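You operate a simulated robot arm through the tools that you are given. There is no shell and no other tool. Be economical: measure what you need, move in short steps, check, and stop when the job is done.

You run a simulated robot arm. Do the job below in one go: nothing can be reset, and whatever is moved stays where it is left.

JOB
Fetch the small empty bobbin from the grey workbench and set it on top of the yellow wax block. Then put the small purple bobbin on top of the cedar block on the grey workbench. Then put the small teal bobbin on top of the iron weight on the grey workbench. Keep to this order.

The check looks at the end state, three seconds after you hand in, the way a careful person would. Anything else that was tipped, shoved, dropped, spilled or broken makes it a failure.

ROBOT AND FRAMES
A 6-joint arm with a two-finger parallel gripper, fixed in place. Base frame: the origin is at the foot of the arm, x ahead of it, y to its left, z up; the work surface is at about z = 0. Lengths are in m, angles in rad, forces in N, time in s.
With the tool pointing down near the work surface it reaches from about 0.18 to 0.46 m from the base axis. Its first joint turns from -1.222 to 1.222 rad. Payload 1.9 kg.
The tool frame sits at the grasp point between the pads (the TCP): z along the fingers, y along the line on which they close. The tips reach 0.023 m beyond it. The gripper opens to 0.094 m. The fingers are 0.038 m wide and 0.01 m thick; the gripper's body (0.054 by 0.096 m) begins 0.039 m behind the TCP.
Orientation is that of the tool frame in the base frame, as a unit quaternion [w, x, y, z]. With the fingers straight down and closing along the base's y, the tool's x points along the base's -x, its y along +y and its z along -z.

CONTROLS
- The arm moves only by the tool drive_tool. Its argument "commands" is a list of rows, each an object (a shift or turn left out is 0, a gripper value left out holds the last) with "hand": the finger opening in m, from 0 to 0.094; "travel": the shift along the tool's x, y, z in m, a list of three; "delta_rot": the turn, a rotation vector about the tool's x, y, z in rad, a list of three. In form: [{"hand": hand, "travel": [tx, ty, tz], "delta_rot": [rx, ry, rz]}, ...]. A call has 1 to 10 rows; each row is the pose to reach, as a shift and turn from the pose commanded when the call began, along the tool's axes at that moment. A row lasts 0.2 s, in which the tool goes at most 0.05 m and 0.15 rad; a call with a longer step from one row to the next is refused whole, and so is a gripper value outside its range. A pose out of reach is approached as far as the arm can. The call stops where the force on the tool passes 40 N (or 10 N more than at its start, if that is more) or the arm is blocked; 0.2 s more then pass. Each finger travels about 0.108 m/s and halts on what it meets, pressing with about 41 N; the grip force reading is that of the motor and also rises with nothing between the fingers. The clock runs only during rows and for 0.2 s after the last one: add rows that repeat a pose to give the fingers time. It gives the time, the measured TCP pose, the force on the tool (base axes), the opening and the grip force at its end, in the units of the frame above (readings bear some noise), with the torque about the TCP (base axes, N m) and any sound that the robot's microphone picked up.
- Cameras (640 x 400 px; columns grow to the right, rows downward): "scene" is fixed at [0.0641, 0.3198, 0.4236]; the picture's right is [-0.69, -0.72, 0.00], its down [-0.42, 0.40, -0.81] and it looks along [0.59, -0.57, -0.58] (base axes); focal length 313 px, centre (320, 200). "wrist" rides on the gripper at [0.086, 0.016, -0.074] in the tool frame; the picture's right is [-0.18, 0.98, 0.00], its down [-0.58, -0.11, -0.81] and it looks along [-0.79, -0.15, 0.59] (tool axes); focal length 243 px, centre (320, 200).
- camera(camera): a new picture of that camera. The clock stands still meanwhile.
- probe_pixels(camera, pixels): for up to 12 pixels [column, row] of the newest picture of that camera ("zoom" is the newest enlarged one), the place [x, y, z] in the base frame of the surface seen there, good to about 0.002 m. The clock stands still meanwhile.
- zoom(camera, box): a new picture of the part [left, top, right, bottom] of that camera's present view, enlarged. The clock stands still meanwhile.
- sign_off(): hands the job in; it is judged then, once.

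Work in short steps. Measure before you move; look again where a grasp or a placing could have gone wrong, and mend it. You have 80 turns and 38 pictures in all, those below and enlarged ones among them. Open the gripper and draw the arm clear of the work before you hand the job in, unless the task says otherwise; then end with one line.

The tools are called after ">>>" as a command line: name --argument value ..., lists and objects as JSON in quotes. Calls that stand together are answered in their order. drive_tool: Moves the arm, as the interface text tells. Its arguments: {"type":"object","properties":{"commands":{"type":"array","items":{"type":"object","properties":{"hand":{"type":"number"},"travel":{"type":"array","items":{"type":"number"}},"delta_rot":{"type":"array","items":{"type":"number"}}}}}},"required":["commands"]} The other tools are called the same way: camera (camera) takes a picture; probe_pixels (camera, pixels) gives the place of the surface under pixels of a picture; zoom (camera, box) takes an enlarged picture of a part of a camera's view; sign_off () hands the job in.

At the start:

```text
time: 0.0
tool_pos: [0.3465, 0.0279, 0.2177]
ee_rot: [0.0, -0.001, 1.0, 0.0]
ft_force: [0.3, 0.6, 0.4]
wrist_torque: [-0.01, -0.01, 0.0]
width: 0.0938
grasp_force: 0.0
```

scene: 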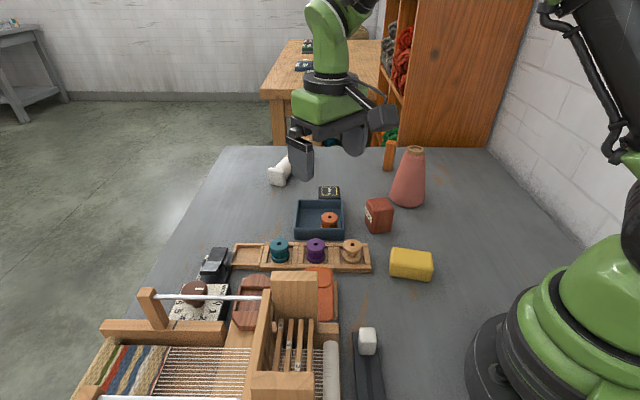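
wrist: 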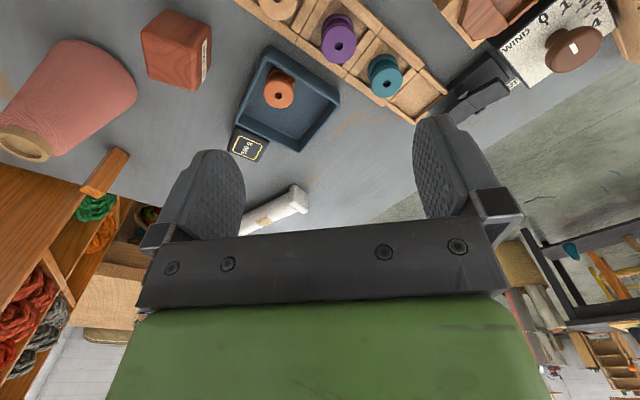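

The rack at about (300,255) holds teal, purple and tan bobbins; an orange one sits in a tray. I zoom in to identify them.

>>> zoom --camera "scene" --box '[220, 170, 450, 300]'

>>> zoom --camera "scene" --box '[90, 230, 390, 400]'

```text
2.78 times, centred on (335, 235) of scene
```

zoom: 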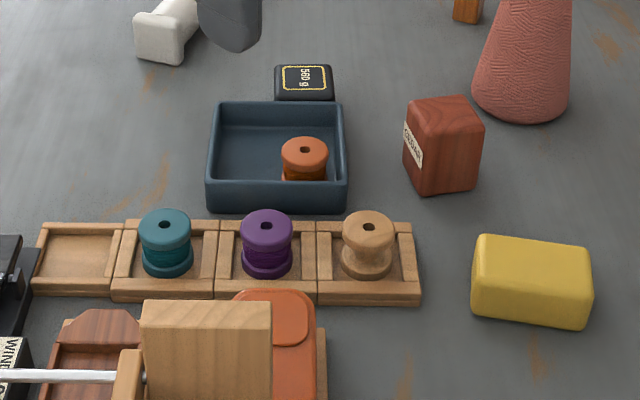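

```text
2.13 times, centred on (240, 315) of scene
```

zoom: 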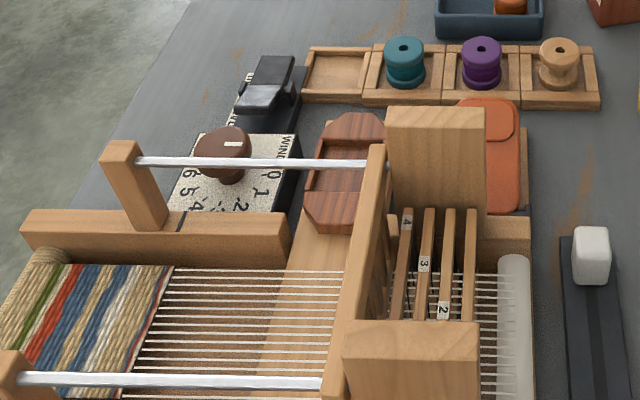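

The tan bobbin (352,250) is the empty one, the cedar block is at (378,215), and the "560 g" black block is the iron weight. I retake the zoom so that I can probe it.

>>> zoom --camera "scene" --box '[220, 170, 450, 300]'

>>> probe_pixels --camera "zoom" --pixels '[[368, 214], [368, 238], [346, 226], [390, 226], [266, 214], [266, 238], [244, 228], [288, 228], [165, 214], [165, 238], [143, 228], [188, 228]]'

>>> probe_pixels --camera "zoom" --pixels '[[482, 240], [588, 250], [580, 282], [476, 272], [408, 106], [466, 100], [480, 126], [418, 133], [279, 69], [328, 69], [330, 90], [278, 92]]'

>>> probe_pixels --camera "zoom" --pixels '[[366, 275], [368, 285], [395, 250], [318, 225], [318, 290], [410, 225], [415, 290], [217, 228], [300, 108], [215, 190], [340, 190], [304, 145]]'

```text
2.78 times, centred on (335, 235) of scene
```

zoom: 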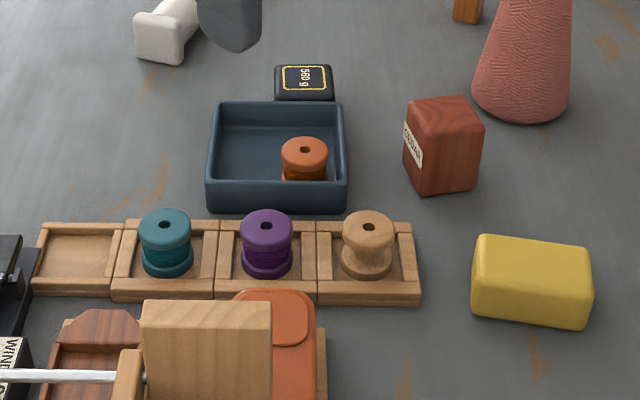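

```text
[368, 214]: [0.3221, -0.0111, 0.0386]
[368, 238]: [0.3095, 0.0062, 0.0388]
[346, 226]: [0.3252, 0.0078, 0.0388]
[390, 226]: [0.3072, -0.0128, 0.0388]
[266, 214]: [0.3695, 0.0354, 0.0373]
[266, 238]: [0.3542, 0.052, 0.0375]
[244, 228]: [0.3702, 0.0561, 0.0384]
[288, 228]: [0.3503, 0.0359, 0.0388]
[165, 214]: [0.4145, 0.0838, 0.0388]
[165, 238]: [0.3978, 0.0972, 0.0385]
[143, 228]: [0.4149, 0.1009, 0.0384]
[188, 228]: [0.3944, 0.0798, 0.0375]
```

```text
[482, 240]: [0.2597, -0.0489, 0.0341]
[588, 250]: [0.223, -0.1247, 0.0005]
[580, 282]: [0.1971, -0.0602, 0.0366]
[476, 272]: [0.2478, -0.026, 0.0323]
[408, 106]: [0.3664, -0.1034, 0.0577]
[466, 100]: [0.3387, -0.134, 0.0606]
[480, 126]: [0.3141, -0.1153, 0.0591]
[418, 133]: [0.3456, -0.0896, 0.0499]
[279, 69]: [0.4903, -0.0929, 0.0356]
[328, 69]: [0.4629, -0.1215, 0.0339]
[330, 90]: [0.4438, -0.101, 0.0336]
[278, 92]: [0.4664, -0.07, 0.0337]
```

```text
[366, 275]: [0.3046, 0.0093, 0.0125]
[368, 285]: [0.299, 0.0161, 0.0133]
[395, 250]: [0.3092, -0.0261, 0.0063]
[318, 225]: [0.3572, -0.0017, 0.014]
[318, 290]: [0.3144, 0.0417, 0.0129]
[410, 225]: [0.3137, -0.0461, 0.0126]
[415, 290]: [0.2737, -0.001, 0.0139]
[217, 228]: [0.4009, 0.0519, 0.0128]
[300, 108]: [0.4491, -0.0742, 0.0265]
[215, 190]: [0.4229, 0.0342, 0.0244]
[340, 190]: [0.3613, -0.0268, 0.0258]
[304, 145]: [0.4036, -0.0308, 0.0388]
```

Bobbin tops are at z≈0.0385 with diameter about 0.029. I probe the loom parts' heights next, then the tops of the yellow block, cedar block and weight.

>>> probe_pixels --camera "scene" --pixels '[[275, 276], [315, 276], [293, 285], [270, 310], [312, 310], [320, 275], [320, 300], [150, 292], [195, 288], [220, 255], [265, 290], [207, 297]]'

>>> probe_pixels --camera "zoom" --pixels '[[490, 238], [585, 248], [580, 275], [585, 285], [530, 258], [478, 262], [530, 290], [560, 278], [500, 245], [575, 255], [485, 268], [530, 272]]'

>>> probe_pixels --camera "zoom" --pixels '[[412, 102], [462, 99], [481, 122], [425, 128], [445, 112], [470, 122], [283, 68], [326, 68], [330, 86], [280, 88], [304, 78], [525, 40]]'

```text
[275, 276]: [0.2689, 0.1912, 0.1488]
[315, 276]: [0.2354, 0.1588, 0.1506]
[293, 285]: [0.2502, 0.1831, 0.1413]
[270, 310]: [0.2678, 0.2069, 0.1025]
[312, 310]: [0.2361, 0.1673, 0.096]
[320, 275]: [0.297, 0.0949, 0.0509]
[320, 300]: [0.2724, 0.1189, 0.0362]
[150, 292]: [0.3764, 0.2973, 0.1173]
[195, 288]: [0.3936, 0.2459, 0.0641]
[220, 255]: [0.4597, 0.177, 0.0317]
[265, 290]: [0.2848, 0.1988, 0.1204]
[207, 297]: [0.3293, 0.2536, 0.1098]
```

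```text
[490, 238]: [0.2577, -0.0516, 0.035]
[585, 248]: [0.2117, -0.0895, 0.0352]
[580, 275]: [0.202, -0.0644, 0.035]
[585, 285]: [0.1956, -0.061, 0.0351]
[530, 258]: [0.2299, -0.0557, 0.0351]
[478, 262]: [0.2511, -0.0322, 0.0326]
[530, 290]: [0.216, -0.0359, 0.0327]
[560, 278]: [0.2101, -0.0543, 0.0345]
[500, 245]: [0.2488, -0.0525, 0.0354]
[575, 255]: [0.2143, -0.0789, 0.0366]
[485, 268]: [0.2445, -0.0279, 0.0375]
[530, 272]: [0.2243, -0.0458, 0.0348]
```

```text
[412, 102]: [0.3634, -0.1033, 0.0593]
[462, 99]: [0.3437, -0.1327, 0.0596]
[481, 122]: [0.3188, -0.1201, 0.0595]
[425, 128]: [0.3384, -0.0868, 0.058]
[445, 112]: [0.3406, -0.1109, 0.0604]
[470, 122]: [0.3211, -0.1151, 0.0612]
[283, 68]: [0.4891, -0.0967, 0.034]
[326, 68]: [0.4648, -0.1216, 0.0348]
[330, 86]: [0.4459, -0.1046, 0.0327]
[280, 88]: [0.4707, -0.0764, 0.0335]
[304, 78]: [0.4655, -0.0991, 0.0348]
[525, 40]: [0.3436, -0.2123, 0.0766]
```

Tan bobbin centre is (0.316,-0.0025), yellow top centre about (0.2285,-0.057,0.035), cedar (0.341,-0.1105,0.060), weight (0.467,-0.098,0.0345). I move above the tan bobbin with the gripper opened to 0.05.

>>> drive_tool --commands '[{"hand": 0.05, "travel": [0.015, -0.015, 0.03]}, {"hand": 0.05, "travel": [0.0305, -0.0304, 0.06]}, {"hand": 0.05, "travel": [0.0305, -0.0304, 0.1]}, {"hand": 0.05, "travel": [0.0305, -0.0304, 0.135]}, {"hand": 0.05, "travel": [0.0305, -0.0304, 0.135]}]'

>>> camera --camera "wrist"

>>> zoom --camera "scene" --box '[220, 170, 450, 300]'

```text
time: 1.2
tool_pos: [0.3179, -0.0037, 0.0814]
ee_rot: [-0.001, 0.0, 1.0, 0.001]
ft_force: [0.4, -0.9, -0.1]
wrist_torque: [-0.01, -0.01, 0.02]
width: 0.05
grasp_force: 0.1
```

```text
32 pictures are left
```

wrist: 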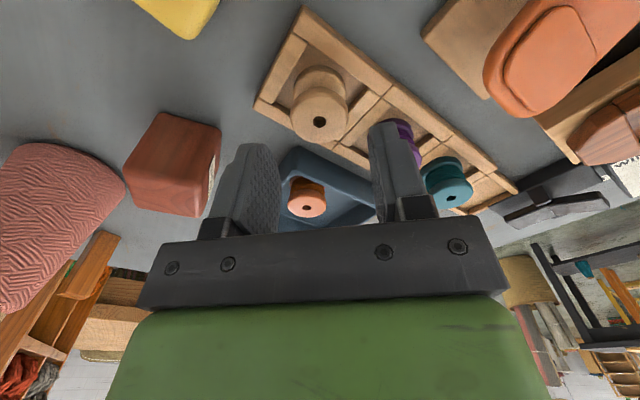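

```text
2.78 times, centred on (335, 235) of scene
```

zoom: 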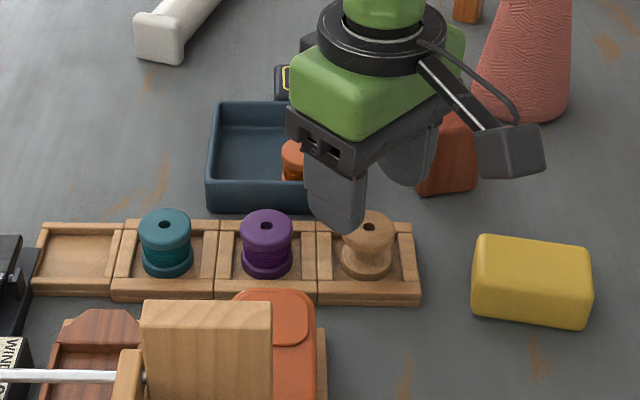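

The TCP is above the tan bobbin, with the fingers clear on both sides. I descend 0.043 so the tips stay just above the rack walls, then close.

>>> drive_tool --commands '[{"hand": 0.05, "travel": [0.0005, 0, 0.02]}, {"hand": 0.05, "travel": [0.001, 0, 0.035]}, {"hand": 0.05, "travel": [0.001, 0, 0.043]}, {"hand": 0.05, "travel": [0.001, 0, 0.043]}, {"hand": 0.024, "travel": [0.001, 0, 0.043]}, {"hand": 0.02, "travel": [0.001, 0, 0.043]}, {"hand": 0.02, "travel": [0.001, 0, 0.043]}]'

>>> zoom --camera "scene" --box '[220, 170, 450, 300]'

```text
time: 2.8
tool_pos: [0.3147, -0.0029, 0.0392]
ee_rot: [-0.001, -0.001, 1.0, 0.0]
ft_force: [0.1, -0.6, 0.3]
wrist_torque: [-0.02, -0.01, 0.0]
width: 0.0313
grasp_force: 40.7
```

```text
2.78 times, centred on (335, 235) of scene
```

zoom: 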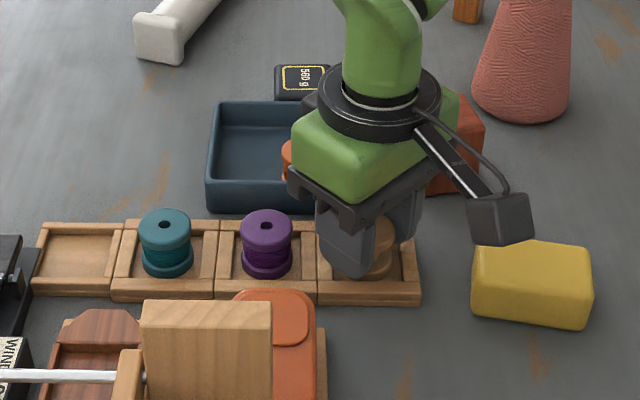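

Gripped at width 0.0313, 41 N. I lift straight up 0.06 and move over the yellow block.

>>> drive_tool --commands '[{"hand": 0.02, "travel": [0, 0, -0.03]}, {"hand": 0.02, "travel": [0, 0, -0.06]}, {"hand": 0.02, "travel": [0.03, -0.02, -0.06]}, {"hand": 0.02, "travel": [0.06, -0.04, -0.06]}, {"hand": 0.02, "travel": [0.0865, -0.0545, -0.06]}, {"hand": 0.02, "travel": [0.0865, -0.0545, -0.06]}]'

>>> zoom --camera "scene" --box '[300, 180, 480, 300]'

>>> camera --camera "wrist"

```text
time: 4.2
tool_pos: [0.2257, -0.0581, 0.0982]
ee_rot: [0.0, 0.0, 1.0, 0.0]
ft_force: [1.0, 1.0, 1.1]
wrist_torque: [0.02, 0.03, 0.02]
width: 0.0314
grasp_force: 41.1
```

```text
3.33 times, centred on (390, 240) of scene
```

zoom: 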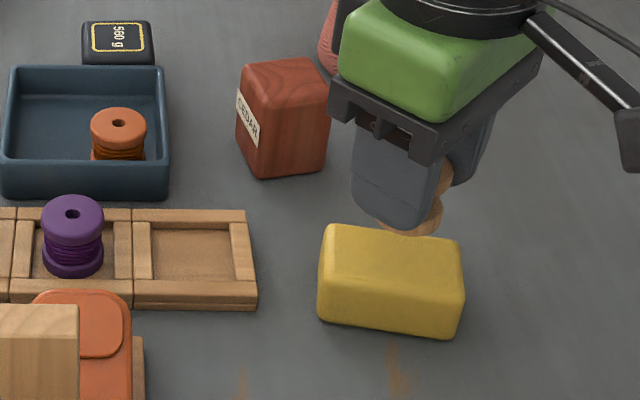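

```text
28 pictures are left
```

wrist: 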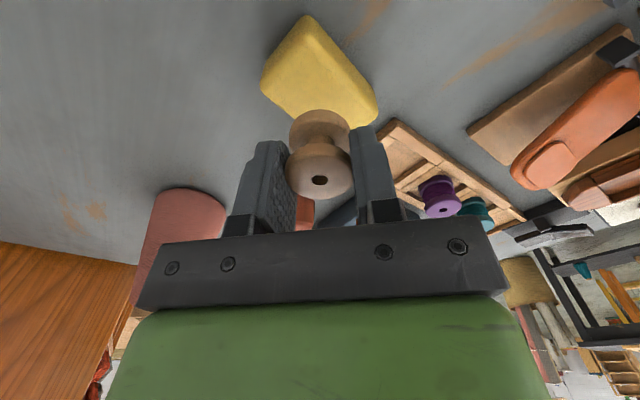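

The bobbin hangs upright over the wax block. I lower it to about 2 mm above the block, then creep.

>>> drive_tool --commands '[{"hand": 0.02, "travel": [-0.001, 0, 0.015]}, {"hand": 0.02, "travel": [-0.002, 0.001, 0.025]}, {"hand": 0.02, "travel": [-0.002, 0.001, 0.028]}, {"hand": 0.02, "travel": [-0.002, 0.001, 0.028]}]'

>>> zoom --camera "scene" --box '[365, 220, 455, 290]'

```text
time: 5.2
tool_pos: [0.23, -0.0563, 0.0705]
ee_rot: [0.0, 0.0, 1.0, 0.001]
ft_force: [-0.4, 0.2, 0.4]
wrist_torque: [0.0, 0.0, -0.01]
width: 0.0311
grasp_force: 41.4
```

```text
5.71 times, centred on (410, 255) of scene
```

zoom: 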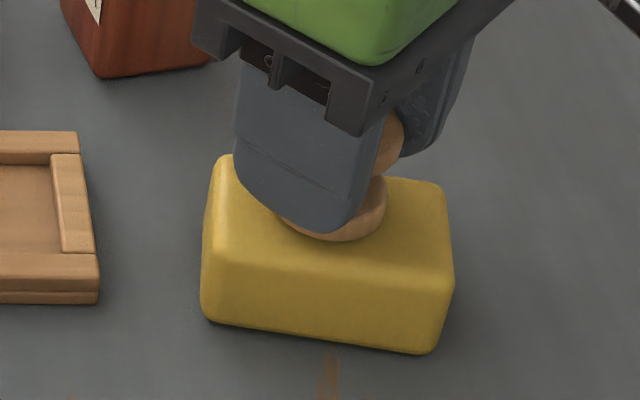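

The bobbin is nearly down near the centre of the top, with no contact force yet. I creep 1.5 mm.

>>> drive_tool --commands '[{"travel": [0, 0, 0.001]}, {"travel": [0, 0, 0.0015]}, {"travel": [0, 0, 0.0015]}]'

```text
time: 6.0
tool_pos: [0.2297, -0.0567, 0.0695]
ee_rot: [-0.001, 0.001, 1.0, 0.001]
ft_force: [-0.9, -1.3, 0.0]
wrist_torque: [-0.03, 0.02, -0.04]
width: 0.0314
grasp_force: 41.0
```

No contact yet; I creep another 1.5 mm.

>>> drive_tool --commands '[{"travel": [0, 0, 0.0005]}, {"travel": [0, 0, 0.001]}, {"travel": [0, 0, 0.001]}]'

>>> drive_tool --commands '[{"travel": [0, 0, 0.0005]}, {"travel": [0, 0, 0.0005]}]'

```text
time: 6.8
tool_pos: [0.2309, -0.0575, 0.0689]
ee_rot: [0.0, 0.0, 1.0, -0.001]
ft_force: [-0.9, -0.3, 0.1]
wrist_torque: [0.0, -0.03, 0.0]
width: 0.0313
grasp_force: 40.9
```

```text
time: 7.4
tool_pos: [0.2306, -0.0561, 0.069]
ee_rot: [0.0, 0.0, 1.0, 0.0]
ft_force: [0.1, -0.8, -0.3]
wrist_torque: [-0.01, -0.03, -0.02]
width: 0.0314
grasp_force: 41.1
```

Still no force; I continue with half-millimetre steps.

>>> drive_tool --commands '[{"travel": [0, 0, 0.0005]}, {"travel": [0, 0, 0.001]}, {"travel": [0, 0, 0.001]}]'

>>> drive_tool --commands '[{"travel": [0, 0, 0.0005]}, {"travel": [0, 0, 0.0005]}]'

```text
time: 8.2
tool_pos: [0.2291, -0.0574, 0.0682]
ee_rot: [0.0, 0.0, 1.0, 0.0]
ft_force: [-3.2, -0.1, 12.2]
wrist_torque: [-0.02, 0.07, 0.01]
width: 0.0313
grasp_force: 41.0
```

```text
time: 8.8
tool_pos: [0.2294, -0.0571, 0.0675]
ee_rot: [0.001, 0.0, 1.0, -0.001]
ft_force: [-1.6, -0.8, 23.5]
wrist_torque: [0.0, 0.06, 0.0]
width: 0.0314
grasp_force: 41.0
```

Contact at TCP z≈0.068 (23 N). I back off 1 mm, open to 0.05 and rise.

>>> drive_tool --commands '[{"travel": [0, 0, -0.001], "hand": 0.02}, {"travel": [0, 0, -0.001], "hand": 0.034}, {"travel": [0, 0, -0.001], "hand": 0.055}, {"travel": [0, 0, -0.001], "hand": 0.055}, {"travel": [0, 0, -0.02], "hand": 0.055}, {"travel": [0, 0, -0.05], "hand": 0.055}, {"travel": [0, 0, -0.07], "hand": 0.055}]'

>>> zoom --camera "scene" --box '[300, 180, 480, 300]'

```text
time: 10.4
tool_pos: [0.2289, -0.0575, 0.1389]
ee_rot: [0.0, 0.001, 1.0, 0.0]
ft_force: [-0.3, 0.4, -0.6]
wrist_torque: [0.02, 0.01, -0.03]
width: 0.055
grasp_force: 0.1
```

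```text
3.33 times, centred on (390, 240) of scene
```

zoom: 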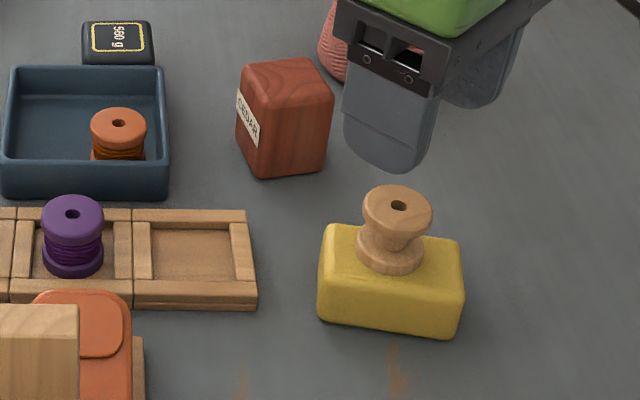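

The empty bobbin stands upright on the wax. Now I move over the purple one at (0.361,0.045).

>>> drive_tool --commands '[{"hand": 0.05, "travel": [-0.033, 0.0255, 0]}, {"travel": [-0.066, 0.051, 0]}, {"travel": [-0.099, 0.0765, 0]}, {"travel": [-0.132, 0.102, 0.0]}, {"travel": [-0.132, 0.102, 0.03]}, {"travel": [-0.132, 0.102, 0.0575]}, {"travel": [-0.132, 0.102, 0.0575]}]'

>>> zoom --camera "scene" --box '[220, 170, 450, 300]'

>>> camera --camera "wrist"

```text
time: 12.0
tool_pos: [0.3593, 0.0469, 0.0792]
ee_rot: [0.0, 0.0, 1.0, 0.0]
ft_force: [0.3, -0.8, 0.1]
wrist_torque: [0.0, 0.01, 0.02]
width: 0.0502
grasp_force: 0.1
```

```text
2.78 times, centred on (335, 235) of scene
```

zoom: 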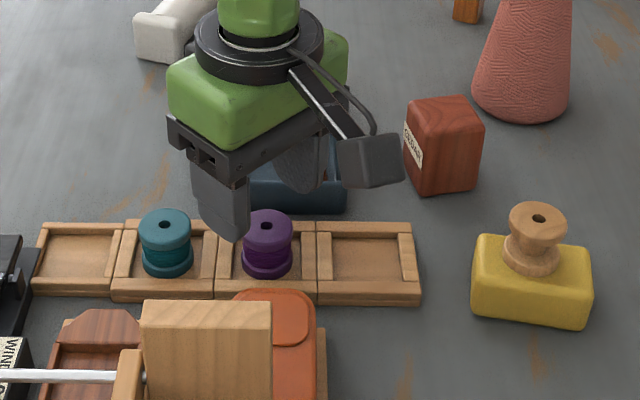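

```text
24 pictures are left
```

wrist: 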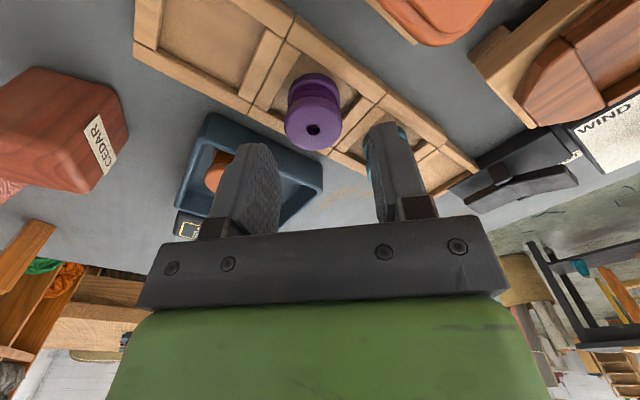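

The gripper straddles the purple bobbin; I go down 0.041 and close.

>>> drive_tool --commands '[{"hand": 0.05, "travel": [0.0, -0.0005, 0.02]}, {"travel": [0.0, -0.0005, 0.035]}, {"travel": [0.0, -0.0005, 0.041]}, {"travel": [0.0, -0.0005, 0.041]}, {"hand": 0.024, "travel": [0.0, -0.0005, 0.041]}, {"hand": 0.02, "travel": [0.0, -0.0005, 0.041]}, {"hand": 0.02, "travel": [0.0, -0.0005, 0.041]}]'

```text
time: 13.6
tool_pos: [0.361, 0.0456, 0.0365]
ee_rot: [0.0, 0.0, 1.0, 0.0]
ft_force: [0.7, 0.3, 0.8]
wrist_torque: [0.0, -0.01, 0.0]
width: 0.0323
grasp_force: 41.3
```

Gripped (0.0323). I lift 0.08 and carry it over the cedar block.

>>> drive_tool --commands '[{"travel": [0, 0, -0.04]}, {"travel": [0, 0, -0.08]}, {"travel": [0.005, -0.04, -0.08]}, {"travel": [0.01, -0.08, -0.08]}, {"travel": [0.015, -0.12, -0.08]}, {"travel": [0.02, -0.156, -0.08]}, {"travel": [0.02, -0.156, -0.08]}, {"travel": [0.02, -0.156, -0.08]}]'

>>> zoom --camera "scene" --box '[300, 140, 480, 260]'

>>> camera --camera "wrist"

```text
time: 15.4
tool_pos: [0.3415, -0.1099, 0.1169]
ee_rot: [0.001, 0.0, 1.0, 0.0]
ft_force: [0.4, -0.4, 0.2]
wrist_torque: [-0.02, 0.04, 0.0]
width: 0.0322
grasp_force: 41.5
```

```text
3.33 times, centred on (390, 200) of scene
```

zoom: 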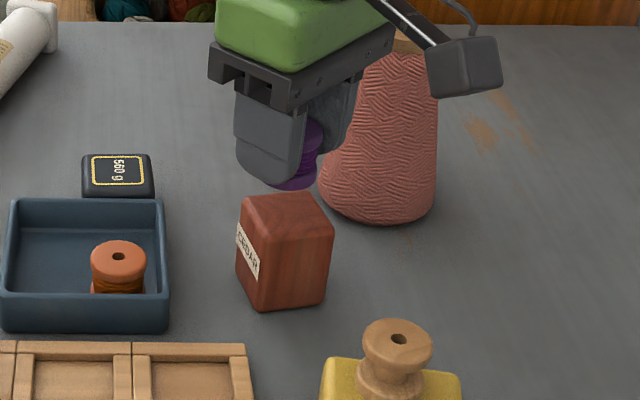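

```text
22 pictures are left
```

wrist: 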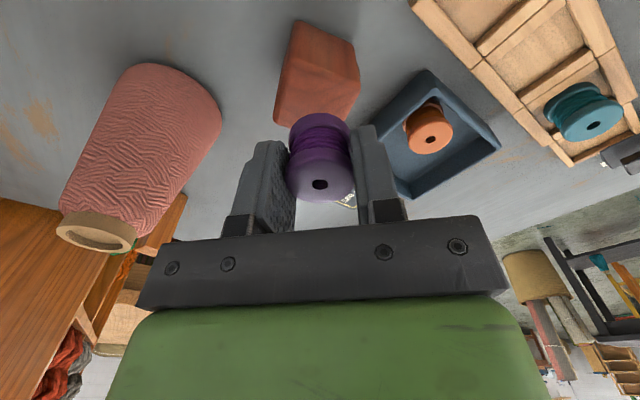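

Cone clearance matters here, so I probe its near side and the cedar top.

>>> probe_pixels --camera "zoom" --pixels '[[325, 185], [345, 205], [375, 218], [430, 210], [380, 150], [430, 150], [420, 60], [395, 70], [375, 80], [285, 205], [250, 203], [318, 225]]'

>>> probe_pixels --camera "wrist" --pixels '[[100, 232], [135, 240], [150, 215], [190, 150], [222, 120], [205, 85], [65, 215], [285, 100], [355, 85], [340, 125], [298, 25], [352, 45]]'

```text
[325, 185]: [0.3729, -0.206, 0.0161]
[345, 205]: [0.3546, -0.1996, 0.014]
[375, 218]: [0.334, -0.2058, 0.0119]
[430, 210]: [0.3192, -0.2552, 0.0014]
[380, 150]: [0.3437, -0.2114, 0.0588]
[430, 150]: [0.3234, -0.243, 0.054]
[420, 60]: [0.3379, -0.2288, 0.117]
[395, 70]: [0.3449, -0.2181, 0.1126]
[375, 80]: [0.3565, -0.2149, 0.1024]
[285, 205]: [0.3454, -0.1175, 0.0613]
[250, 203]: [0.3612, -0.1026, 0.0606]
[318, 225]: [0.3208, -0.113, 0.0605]
```

```text
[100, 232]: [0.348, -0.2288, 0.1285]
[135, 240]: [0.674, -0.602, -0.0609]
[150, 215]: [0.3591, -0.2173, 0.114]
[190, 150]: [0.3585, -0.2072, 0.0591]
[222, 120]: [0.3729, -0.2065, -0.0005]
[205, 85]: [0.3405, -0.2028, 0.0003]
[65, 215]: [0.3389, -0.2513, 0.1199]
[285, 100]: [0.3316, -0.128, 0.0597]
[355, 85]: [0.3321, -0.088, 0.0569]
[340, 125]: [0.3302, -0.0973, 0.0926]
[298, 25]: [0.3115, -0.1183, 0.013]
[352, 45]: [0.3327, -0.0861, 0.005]
```

The cone's near face is at y≈-0.21, clear of the gripper body (to -0.158). I lower 0.023, to about 3 mm above contact.

>>> drive_tool --commands '[{"travel": [0, 0, 0.012]}, {"travel": [0, 0, 0.02]}, {"travel": [0, 0, 0.0235]}, {"travel": [0, 0, 0.0235]}]'

>>> zoom --camera "scene" --box '[335, 170, 425, 240]'

>>> drive_tool --commands '[{"travel": [0, 0, 0.001]}, {"travel": [0, 0, 0.0015]}, {"travel": [0, 0, 0.0015]}]'

```text
time: 16.4
tool_pos: [0.3425, -0.1104, 0.0946]
ee_rot: [0.0, 0.0, 1.0, 0.0]
ft_force: [0.8, -0.2, 0.0]
wrist_torque: [0.01, -0.01, 0.01]
width: 0.0319
grasp_force: 41.1
```

```text
5.71 times, centred on (380, 205) of scene
```

zoom: 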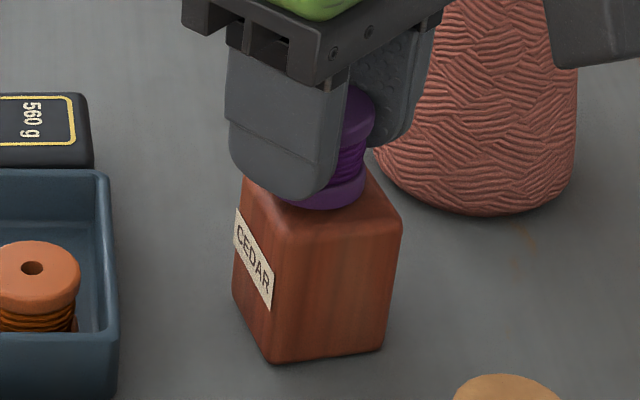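

```text
time: 17.2
tool_pos: [0.3421, -0.1121, 0.0938]
ee_rot: [-0.001, 0.0, 1.0, 0.0]
ft_force: [-0.5, 0.5, -0.2]
wrist_torque: [-0.02, 0.03, 0.01]
width: 0.0322
grasp_force: 41.1
```

The bobbin is above the cedar, no contact yet. I creep on in half-millimetre steps.

>>> drive_tool --commands '[{"travel": [0, 0, 0.0005]}, {"travel": [0, 0, 0.001]}, {"travel": [0, 0, 0.001]}]'

>>> drive_tool --commands '[{"travel": [0, 0, 0.0004]}, {"travel": [0, 0, 0.0004]}]'

```text
time: 18.0
tool_pos: [0.3426, -0.1119, 0.0933]
ee_rot: [-0.001, 0.001, 1.0, 0.0]
ft_force: [0.0, 0.0, 0.0]
wrist_torque: [0.0, 0.03, -0.01]
width: 0.032
grasp_force: 41.2
```

```text
time: 18.6
tool_pos: [0.3425, -0.1111, 0.0913]
ee_rot: [0.0, -0.001, 1.0, -0.001]
ft_force: [0.5, 0.1, -0.8]
wrist_torque: [0.02, 0.03, 0.02]
width: 0.0321
grasp_force: 40.9
```

Still free (force ~0); I continue.

>>> drive_tool --commands '[{"travel": [0, 0, 0.0005]}, {"travel": [0, 0, 0.0005]}]'

>>> drive_tool --commands '[{"travel": [0, 0, 0.0005]}, {"travel": [0, 0, 0.0005]}]'

```text
time: 19.2
tool_pos: [0.3419, -0.1111, 0.0918]
ee_rot: [-0.001, 0.001, 1.0, 0.0]
ft_force: [-0.3, -0.2, -0.4]
wrist_torque: [0.03, -0.01, 0.0]
width: 0.0322
grasp_force: 41.2
```

```text
time: 19.8
tool_pos: [0.3403, -0.112, 0.0907]
ee_rot: [0.0, 0.0, 1.0, 0.001]
ft_force: [0.0, 0.6, 0.1]
wrist_torque: [-0.01, -0.02, -0.06]
width: 0.0317
grasp_force: 40.7
```

>>> zoom --camera "scene" --box '[335, 170, 425, 240]'

>>> drive_tool --commands '[{"travel": [0, 0, 0.0005]}, {"travel": [0, 0, 0.0005]}]'

```text
5.71 times, centred on (380, 205) of scene
```

zoom: 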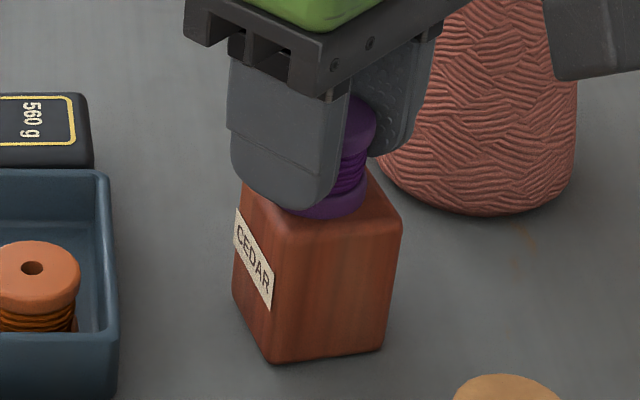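

```text
time: 20.4
tool_pos: [0.3414, -0.1113, 0.0909]
ee_rot: [0.001, 0.001, 1.0, 0.0]
ft_force: [-1.4, 0.2, 7.1]
wrist_torque: [-0.01, 0.07, -0.04]
width: 0.0322
grasp_force: 41.1
```

Contact now (7 N) and the picture shows the bobbin seated on the cedar. I release gently and rise.

>>> drive_tool --commands '[{"travel": [0, 0, -0.0003], "hand": 0.02}, {"travel": [0, 0, -0.0003], "hand": 0.034}, {"travel": [0, 0, -0.0003], "hand": 0.055}, {"travel": [0, 0, -0.0003], "hand": 0.055}, {"travel": [0, 0, -0.02], "hand": 0.055}, {"travel": [0, 0, -0.05], "hand": 0.055}, {"travel": [0, 0, -0.07], "hand": 0.055}, {"travel": [0, 0, -0.07], "hand": 0.055}]'

>>> zoom --camera "scene" --box '[220, 140, 450, 300]'

```text
time: 22.2
tool_pos: [0.343, -0.113, 0.1618]
ee_rot: [0.0, -0.001, 1.0, 0.0]
ft_force: [-0.3, 0.2, 0.2]
wrist_torque: [0.0, 0.04, 0.0]
width: 0.0552
grasp_force: 0.1
```

```text
2.50 times, centred on (335, 220) of scene
```

zoom: 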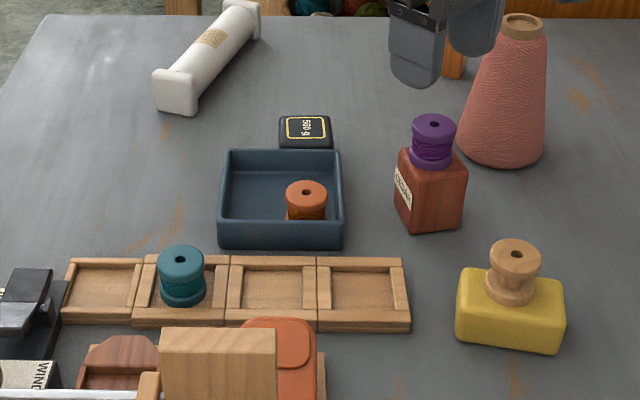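

Both placed well. The weight (0.467,-0.098, radius 0.477) is at the reach limit, so I test the reach there empty-handed at a safe height.

>>> drive_tool --commands '[{"hand": 0.05, "travel": [-0.04, 0.005, 0]}, {"travel": [-0.08, 0.01, 0]}, {"travel": [-0.1255, 0.014, 0]}, {"travel": [-0.1255, 0.014, 0.04]}, {"travel": [-0.1255, 0.014, 0.08]}, {"travel": [-0.1255, 0.014, 0.08]}, {"travel": [-0.1255, 0.014, 0.08]}]'

```text
time: 23.8
tool_pos: [0.452, -0.0934, 0.0807]
ee_rot: [0.0, 0.0, 1.0, 0.0]
ft_force: [0.5, 0.4, 0.1]
wrist_torque: [-0.05, -0.07, 0.01]
width: 0.0499
grasp_force: 0.1
out of reach, approached as far as the arm can: row 3, 4, 5, 6, 7
```

Vertical reach ends at radius 0.46, 15 mm short. Tilting about the closing axis (fingers outward) should gain reach without affecting the grip, so I test a 0.2 rad tilt here.

>>> drive_tool --commands '[{"travel": [0, 0, 0], "delta_rot": [0, -0.1, 0]}, {"travel": [0, 0, 0], "delta_rot": [0, -0.2, 0]}, {"travel": [0, 0, 0], "delta_rot": [0, -0.2, 0]}, {"travel": [0, 0, 0], "delta_rot": [0, -0.2, 0]}]'

```text
time: 24.8
tool_pos: [0.4815, -0.1018, 0.0745]
ee_rot: [0.097, -0.005, 0.995, -0.001]
ft_force: [0.0, 0.0, 0.2]
wrist_torque: [-0.02, 0.01, 0.0]
width: 0.05
grasp_force: 0.1
out of reach, approached as far as the arm can: row 1, 2, 3
```

Reading shows x 0.4815, more than commanded; I hold to re-read.

>>> drive_tool --commands '[{"travel": [0, 0, 0]}, {"travel": [0, 0, 0]}]'

```text
time: 25.4
tool_pos: [0.482, -0.1021, 0.0746]
ee_rot: [0.097, -0.005, 0.995, -0.002]
ft_force: [0.4, -0.6, 1.3]
wrist_torque: [0.0, 0.01, -0.01]
width: 0.05
grasp_force: 0.0
```

With tilt 0.2 the reach extends past 0.48. The wrist camera now passes near the purple bobbin, so I look at the clearance.

>>> zoom --camera "scene" --box '[250, 100, 450, 240]'

>>> camera --camera "wrist"

```text
2.86 times, centred on (350, 170) of scene
```

zoom: 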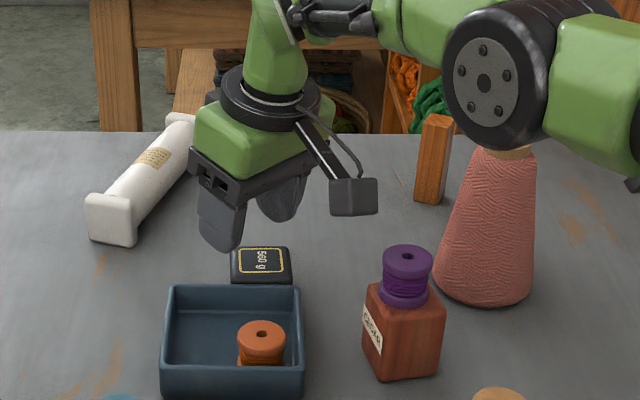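

```text
17 pictures are left
```

wrist: 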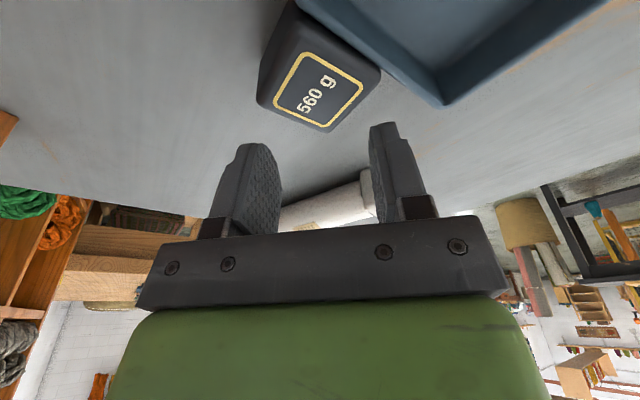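

I probe the camera housing's lower edge, the elbow, and the weight top in this view.

>>> probe_pixels --camera "zoom" --pixels '[[335, 212], [370, 212], [375, 185], [408, 255], [490, 110], [500, 140]]'

>>> probe_pixels --camera "wrist" --pixels '[[305, 55], [362, 88], [326, 124], [276, 100], [318, 88]]'

```text
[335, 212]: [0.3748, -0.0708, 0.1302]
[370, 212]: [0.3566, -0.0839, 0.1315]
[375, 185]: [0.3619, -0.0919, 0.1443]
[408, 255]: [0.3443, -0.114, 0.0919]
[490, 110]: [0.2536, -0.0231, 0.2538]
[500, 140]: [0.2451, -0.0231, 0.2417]
```

```text
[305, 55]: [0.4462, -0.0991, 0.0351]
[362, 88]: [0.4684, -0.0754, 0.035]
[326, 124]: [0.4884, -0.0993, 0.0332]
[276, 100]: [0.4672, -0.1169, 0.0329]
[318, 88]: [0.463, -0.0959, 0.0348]
```

Camera clearance is about 3 cm, and the weight centre is (0.4675,-0.0975). I now rise, reduce the tilt to 0.15 and go above the teal bobbin at (0.4055,0.0905).

>>> drive_tool --commands '[{"travel": [-0.0099, 0, -0.049], "hand": 0.05}, {"travel": [0.0031, 0.0385, -0.0618], "delta_rot": [0, 0.02, 0]}, {"travel": [0.018, 0.077, -0.0649], "delta_rot": [0, 0.05, 0]}, {"travel": [0.033, 0.1155, -0.0679], "delta_rot": [0, 0.05, 0]}, {"travel": [0.0479, 0.154, -0.0709], "delta_rot": [0, 0.05, 0]}, {"travel": [0.0629, 0.1925, -0.074], "delta_rot": [0, 0.05, 0]}, {"travel": [0.0717, 0.1925, -0.0303], "delta_rot": [0, 0.05, 0]}, {"travel": [0.0717, 0.1925, -0.0303], "delta_rot": [0, 0.05, 0]}, {"travel": [0.0717, 0.1925, -0.0303], "delta_rot": [0, 0.05, 0]}]'

>>> zoom --camera "scene" --box '[180, 160, 380, 300]'

>>> camera --camera "wrist"

```text
time: 27.4
tool_pos: [0.3751, 0.0975, 0.098]
ee_rot: [0.075, 0.0, 0.997, 0.0]
ft_force: [0.4, -0.5, -0.1]
wrist_torque: [0.01, -0.02, -0.01]
width: 0.0499
grasp_force: 0.1
```

```text
2.86 times, centred on (280, 230) of scene
```

zoom: 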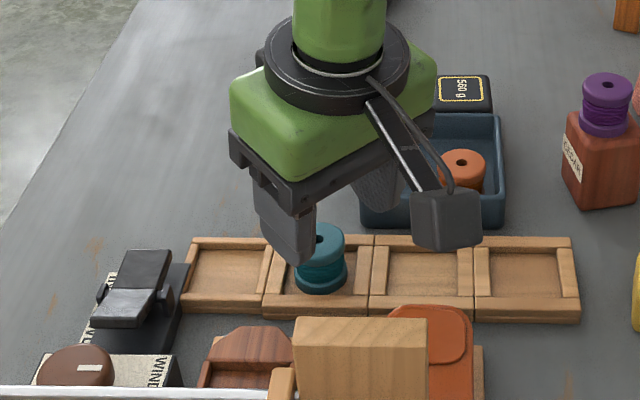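

```text
15 pictures are left
```

wrist: 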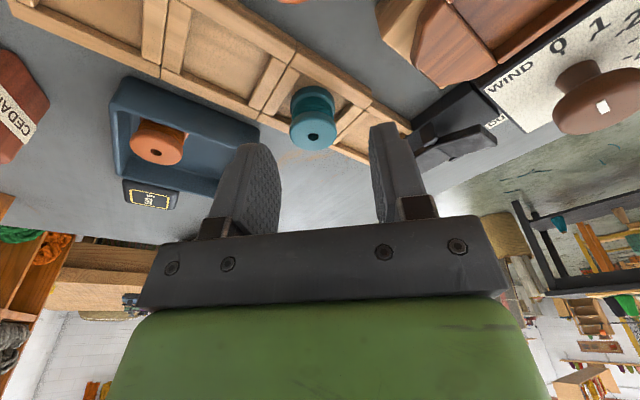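

The measured pose is (0.3751,0.0975,0.098), since the commanded pose differed after the out-of-reach move. I correct to (0.4055,0.0905,0.09).

>>> drive_tool --commands '[{"travel": [-0.015, -0.0035, 0.003]}, {"travel": [-0.029, -0.007, 0.0125]}, {"travel": [-0.029, -0.007, 0.0125]}, {"travel": [-0.029, -0.007, 0.0125]}]'

>>> zoom --camera "scene" --box '[180, 160, 380, 300]'

>>> camera --camera "wrist"

```text
time: 28.4
tool_pos: [0.4056, 0.0911, 0.0896]
ee_rot: [0.075, 0.0, 0.997, 0.0]
ft_force: [0.2, 0.5, 0.0]
wrist_torque: [0.0, 0.01, 0.01]
width: 0.0498
grasp_force: 0.0
```

```text
2.86 times, centred on (280, 230) of scene
```

zoom: 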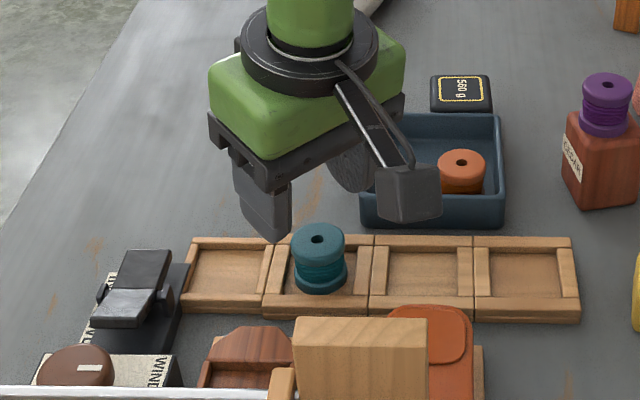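

```text
13 pictures are left
```

wrist: 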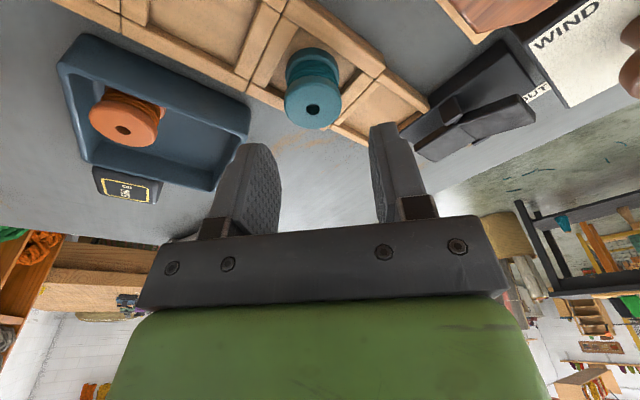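

I verify the teal top position from this view before descending.

>>> probe_pixels --camera "wrist" --pixels '[[290, 103], [335, 97], [315, 124], [308, 85]]'

>>> probe_pixels --camera "zoom" --pixels '[[295, 241], [341, 241], [318, 228], [318, 252]]'

```text
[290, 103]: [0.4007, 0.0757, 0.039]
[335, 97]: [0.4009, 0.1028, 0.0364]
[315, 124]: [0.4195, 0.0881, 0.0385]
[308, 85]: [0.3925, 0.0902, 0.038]
```

```text
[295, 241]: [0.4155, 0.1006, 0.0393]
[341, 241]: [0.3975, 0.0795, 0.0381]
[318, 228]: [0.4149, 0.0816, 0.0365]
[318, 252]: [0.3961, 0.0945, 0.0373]
```

Teal centre is (0.4055,0.0902), right under the TCP. I descend vertically to z≈0.041 and close.

>>> drive_tool --commands '[{"hand": 0.05, "travel": [0.003, -0.0005, 0.0198]}, {"travel": [0.0054, -0.0005, 0.0356]}, {"travel": [0.0073, -0.0005, 0.0481]}, {"travel": [0.0073, -0.0005, 0.0481]}, {"hand": 0.024, "travel": [0.0073, -0.0005, 0.0481]}, {"hand": 0.02, "travel": [0.0073, -0.0005, 0.0481]}, {"hand": 0.02, "travel": [0.0073, -0.0005, 0.0481]}]'

```text
time: 30.0
tool_pos: [0.4052, 0.091, 0.0408]
ee_rot: [0.075, 0.0, 0.997, 0.0]
ft_force: [0.6, -0.6, -0.6]
wrist_torque: [0.01, -0.04, -0.02]
width: 0.0322
grasp_force: 41.1
```

Gripped at 0.0322. I lift 0.07 and carry it toward the weight, staying short in x at first.

>>> drive_tool --commands '[{"travel": [-0.0053, 0, -0.0346]}, {"travel": [-0.0105, 0, -0.0692]}, {"travel": [-0.0188, -0.038, -0.068]}, {"travel": [-0.027, -0.076, -0.0666]}, {"travel": [-0.0354, -0.114, -0.0653]}, {"travel": [-0.0437, -0.152, -0.064]}, {"travel": [-0.055, -0.188, -0.0625]}, {"travel": [-0.055, -0.188, -0.0625]}, {"travel": [-0.055, -0.188, -0.0625]}]'

```text
time: 32.0
tool_pos: [0.4516, -0.0955, 0.1098]
ee_rot: [0.074, 0.0, 0.997, 0.0]
ft_force: [1.0, -0.5, -0.3]
wrist_torque: [-0.01, 0.01, 0.0]
width: 0.0321
grasp_force: 41.0
```

I move to x≈0.4675 and down to z≈0.08, about 1 cm above the weight.

>>> drive_tool --commands '[{"travel": [0.0022, 0, 0.0149]}, {"travel": [-0.0123, 0, 0.0322]}, {"travel": [-0.0123, 0, 0.0322]}, {"travel": [-0.0123, 0, 0.0322]}]'

>>> zoom --camera "scene" --box '[280, 150, 380, 220]'

>>> camera --camera "wrist"

```text
time: 33.0
tool_pos: [0.4688, -0.0951, 0.0802]
ee_rot: [0.075, -0.001, 0.997, 0.0]
ft_force: [-0.1, -0.5, -0.1]
wrist_torque: [-0.03, 0.01, -0.02]
width: 0.0318
grasp_force: 41.2
```

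```text
5.71 times, centred on (330, 185) of scene
```

zoom: 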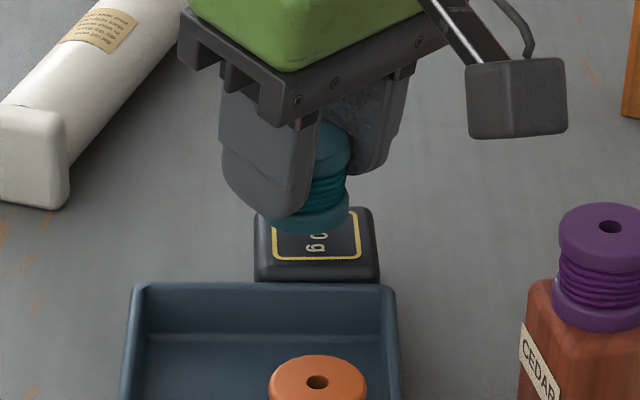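

```text
11 pictures are left
```

wrist: 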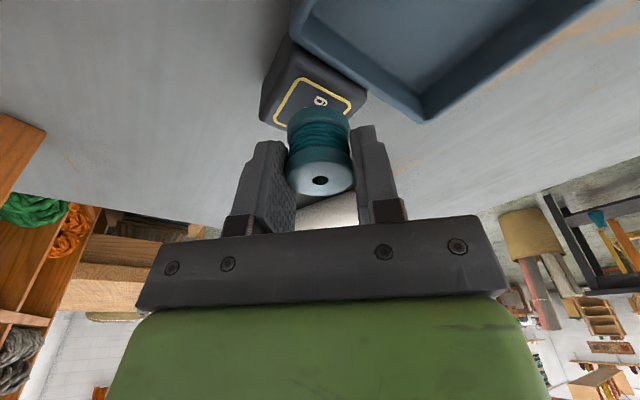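

Aligned within ~2 mm; I trim y by -0.002 and x by -0.001 and go down 8 mm.

>>> drive_tool --commands '[{"travel": [0.0016, -0.002, 0.004]}, {"travel": [0.0022, -0.002, 0.0078]}, {"travel": [0.0022, -0.002, 0.0078]}, {"travel": [0.0022, -0.002, 0.0078]}]'

>>> zoom --camera "scene" --box '[280, 150, 380, 220]'

```text
time: 34.0
tool_pos: [0.4663, -0.0967, 0.0723]
ee_rot: [0.075, 0.0, 0.997, 0.0]
ft_force: [-0.8, -0.3, -0.3]
wrist_torque: [-0.01, -0.02, -0.01]
width: 0.0322
grasp_force: 40.9
```

```text
5.71 times, centred on (330, 185) of scene
```

zoom: 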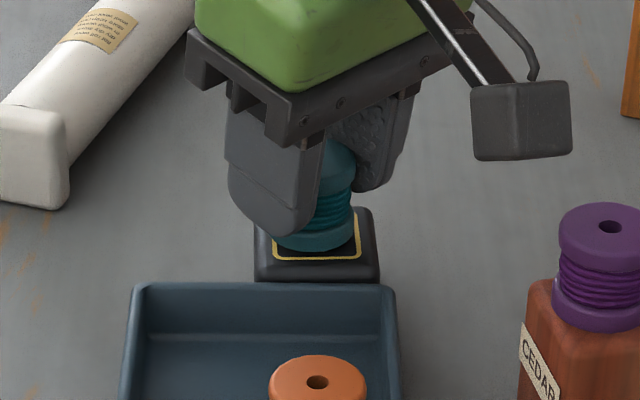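

Centred over the weight with no contact; I creep down 1 mm at a time (vertical in base axes).

>>> drive_tool --commands '[{"travel": [0.0002, 0, 0.001]}, {"travel": [0.0003, 0, 0.0015]}, {"travel": [0.0003, 0, 0.0015]}]'

>>> drive_tool --commands '[{"travel": [0.0001, 0, 0.0005]}, {"travel": [0.0001, 0, 0.0005]}]'

>>> drive_tool --commands '[{"travel": [0.0001, 0, 0.0005]}, {"travel": [0.0001, 0, 0.0005]}]'

```text
time: 34.8
tool_pos: [0.4659, -0.097, 0.0701]
ee_rot: [0.075, 0.0, 0.997, 0.0]
ft_force: [-0.6, -0.6, -0.1]
wrist_torque: [0.0, 0.0, -0.03]
width: 0.0322
grasp_force: 41.4
```

```text
time: 35.4
tool_pos: [0.4672, -0.0976, 0.0703]
ee_rot: [0.075, 0.0, 0.997, 0.0]
ft_force: [-0.6, -0.3, 0.1]
wrist_torque: [-0.03, 0.01, 0.02]
width: 0.0321
grasp_force: 41.1
```

```text
time: 36.0
tool_pos: [0.4672, -0.0969, 0.0696]
ee_rot: [0.075, 0.0, 0.997, 0.0]
ft_force: [0.8, -0.1, -0.3]
wrist_torque: [-0.02, 0.01, 0.01]
width: 0.0319
grasp_force: 40.6
```

Still free; I continue in half-millimetre steps.

>>> drive_tool --commands '[{"travel": [0.0001, 0, 0.0005]}, {"travel": [0.0001, 0, 0.0005]}]'

>>> drive_tool --commands '[{"travel": [0.0001, 0, 0.0005]}, {"travel": [0.0001, 0, 0.0005]}]'

```text
time: 36.6
tool_pos: [0.4651, -0.0967, 0.0698]
ee_rot: [0.075, 0.0, 0.997, 0.0]
ft_force: [-0.6, -0.1, 0.9]
wrist_torque: [0.04, 0.01, 0.03]
width: 0.0319
grasp_force: 40.9
```

```text
time: 37.2
tool_pos: [0.4668, -0.0968, 0.0694]
ee_rot: [0.076, 0.0, 0.997, 0.0]
ft_force: [-0.3, 0.7, -0.1]
wrist_torque: [0.02, 0.0, -0.02]
width: 0.0321
grasp_force: 40.7
```

Still no contact force; two more steps.

>>> drive_tool --commands '[{"travel": [0.0001, 0, 0.0005]}, {"travel": [0.0001, 0, 0.0005]}]'

>>> drive_tool --commands '[{"travel": [0.0001, 0, 0.0005]}, {"travel": [0.0001, 0, 0.0005]}]'

```text
time: 37.8
tool_pos: [0.4642, -0.0977, 0.0686]
ee_rot: [0.076, 0.0, 0.997, 0.0]
ft_force: [-0.2, -0.8, -1.0]
wrist_torque: [-0.01, 0.0, 0.0]
width: 0.0322
grasp_force: 41.1
```

```text
time: 38.4
tool_pos: [0.465, -0.0974, 0.0683]
ee_rot: [0.075, -0.001, 0.997, 0.001]
ft_force: [-0.3, 0.2, 0.7]
wrist_torque: [-0.06, -0.01, 0.0]
width: 0.0318
grasp_force: 40.4
```

No contact yet; I check visually and step again.

>>> zoom --camera "scene" --box '[305, 165, 355, 205]'

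>>> drive_tool --commands '[{"travel": [0.0001, 0, 0.0005]}, {"travel": [0.0001, 0, 0.0005]}]'

```text
10.00 times, centred on (330, 185) of scene
```

zoom: 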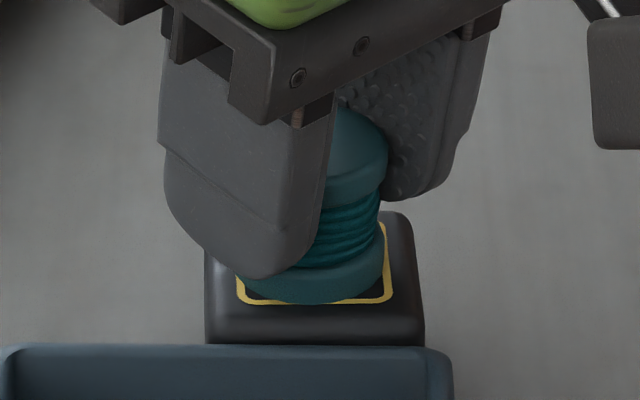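

```text
time: 39.0
tool_pos: [0.4664, -0.0976, 0.0675]
ee_rot: [0.075, 0.0, 0.997, 0.0]
ft_force: [-0.1, 0.1, 2.3]
wrist_torque: [0.02, -0.02, 0.01]
width: 0.0322
grasp_force: 40.5
```

Force 2.3 N hints at first contact; one more half-millimetre.

>>> drive_tool --commands '[{"travel": [0.0001, 0, 0.0004]}, {"travel": [0.0001, 0, 0.0004]}]'

```text
time: 39.6
tool_pos: [0.4663, -0.0977, 0.0682]
ee_rot: [0.076, 0.0, 0.997, 0.0]
ft_force: [-1.4, 0.7, 9.1]
wrist_torque: [-0.01, 0.04, 0.02]
width: 0.032
grasp_force: 41.0
```

Contact at 9 N. I release, open and retract along the tool axis.

>>> drive_tool --commands '[{"travel": [0, 0, -0.0003], "hand": 0.02}, {"travel": [0, 0, -0.0003], "hand": 0.034}, {"travel": [0, 0, -0.0003], "hand": 0.055}, {"travel": [0, 0, -0.0003], "hand": 0.055}, {"travel": [0, 0, -0.02]}, {"travel": [0, 0, -0.05]}, {"travel": [0, 0, -0.09]}, {"travel": [0, 0, -0.12]}, {"travel": [0, 0, -0.12]}]'

>>> camera --camera "scene"

>>> zoom --camera "scene" --box '[260, 150, 450, 290]'

```text
time: 41.6
tool_pos: [0.4473, -0.0979, 0.1839]
ee_rot: [0.075, 0.0, 0.997, 0.0]
ft_force: [-0.6, 0.4, 0.2]
wrist_torque: [0.01, 0.05, -0.01]
width: 0.0547
grasp_force: 0.0
```

```text
8 pictures are left
```

scene: 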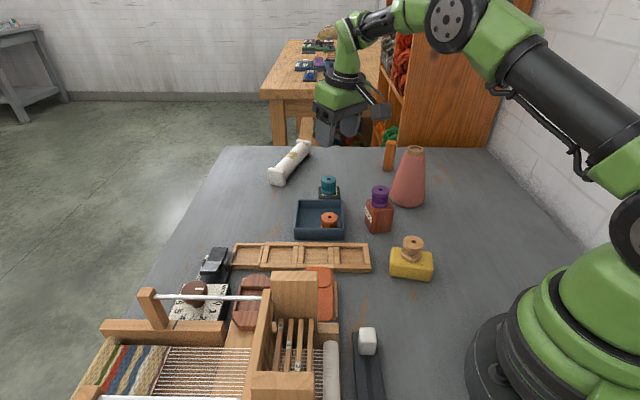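

```text
2.86 times, centred on (355, 220) of scene
```

zoom: 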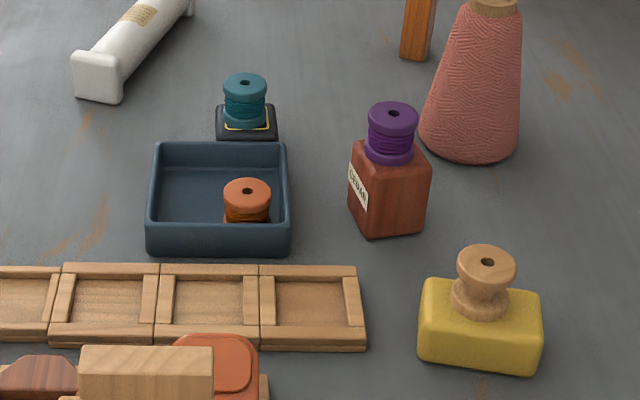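

All three bobbins stand upright on their blocks at (328,185), (380,196) and (413,245), nothing else has moved, and the open gripper is well clear. I hand in.

>>> sign_off

```text
The job is handed in.
```

The job is done and handed in: the empty bobbin is on the yellow wax block, the purple on the cedar block and the teal on the iron weight, placed in that order, and the final picture showed nothing else disturbed.
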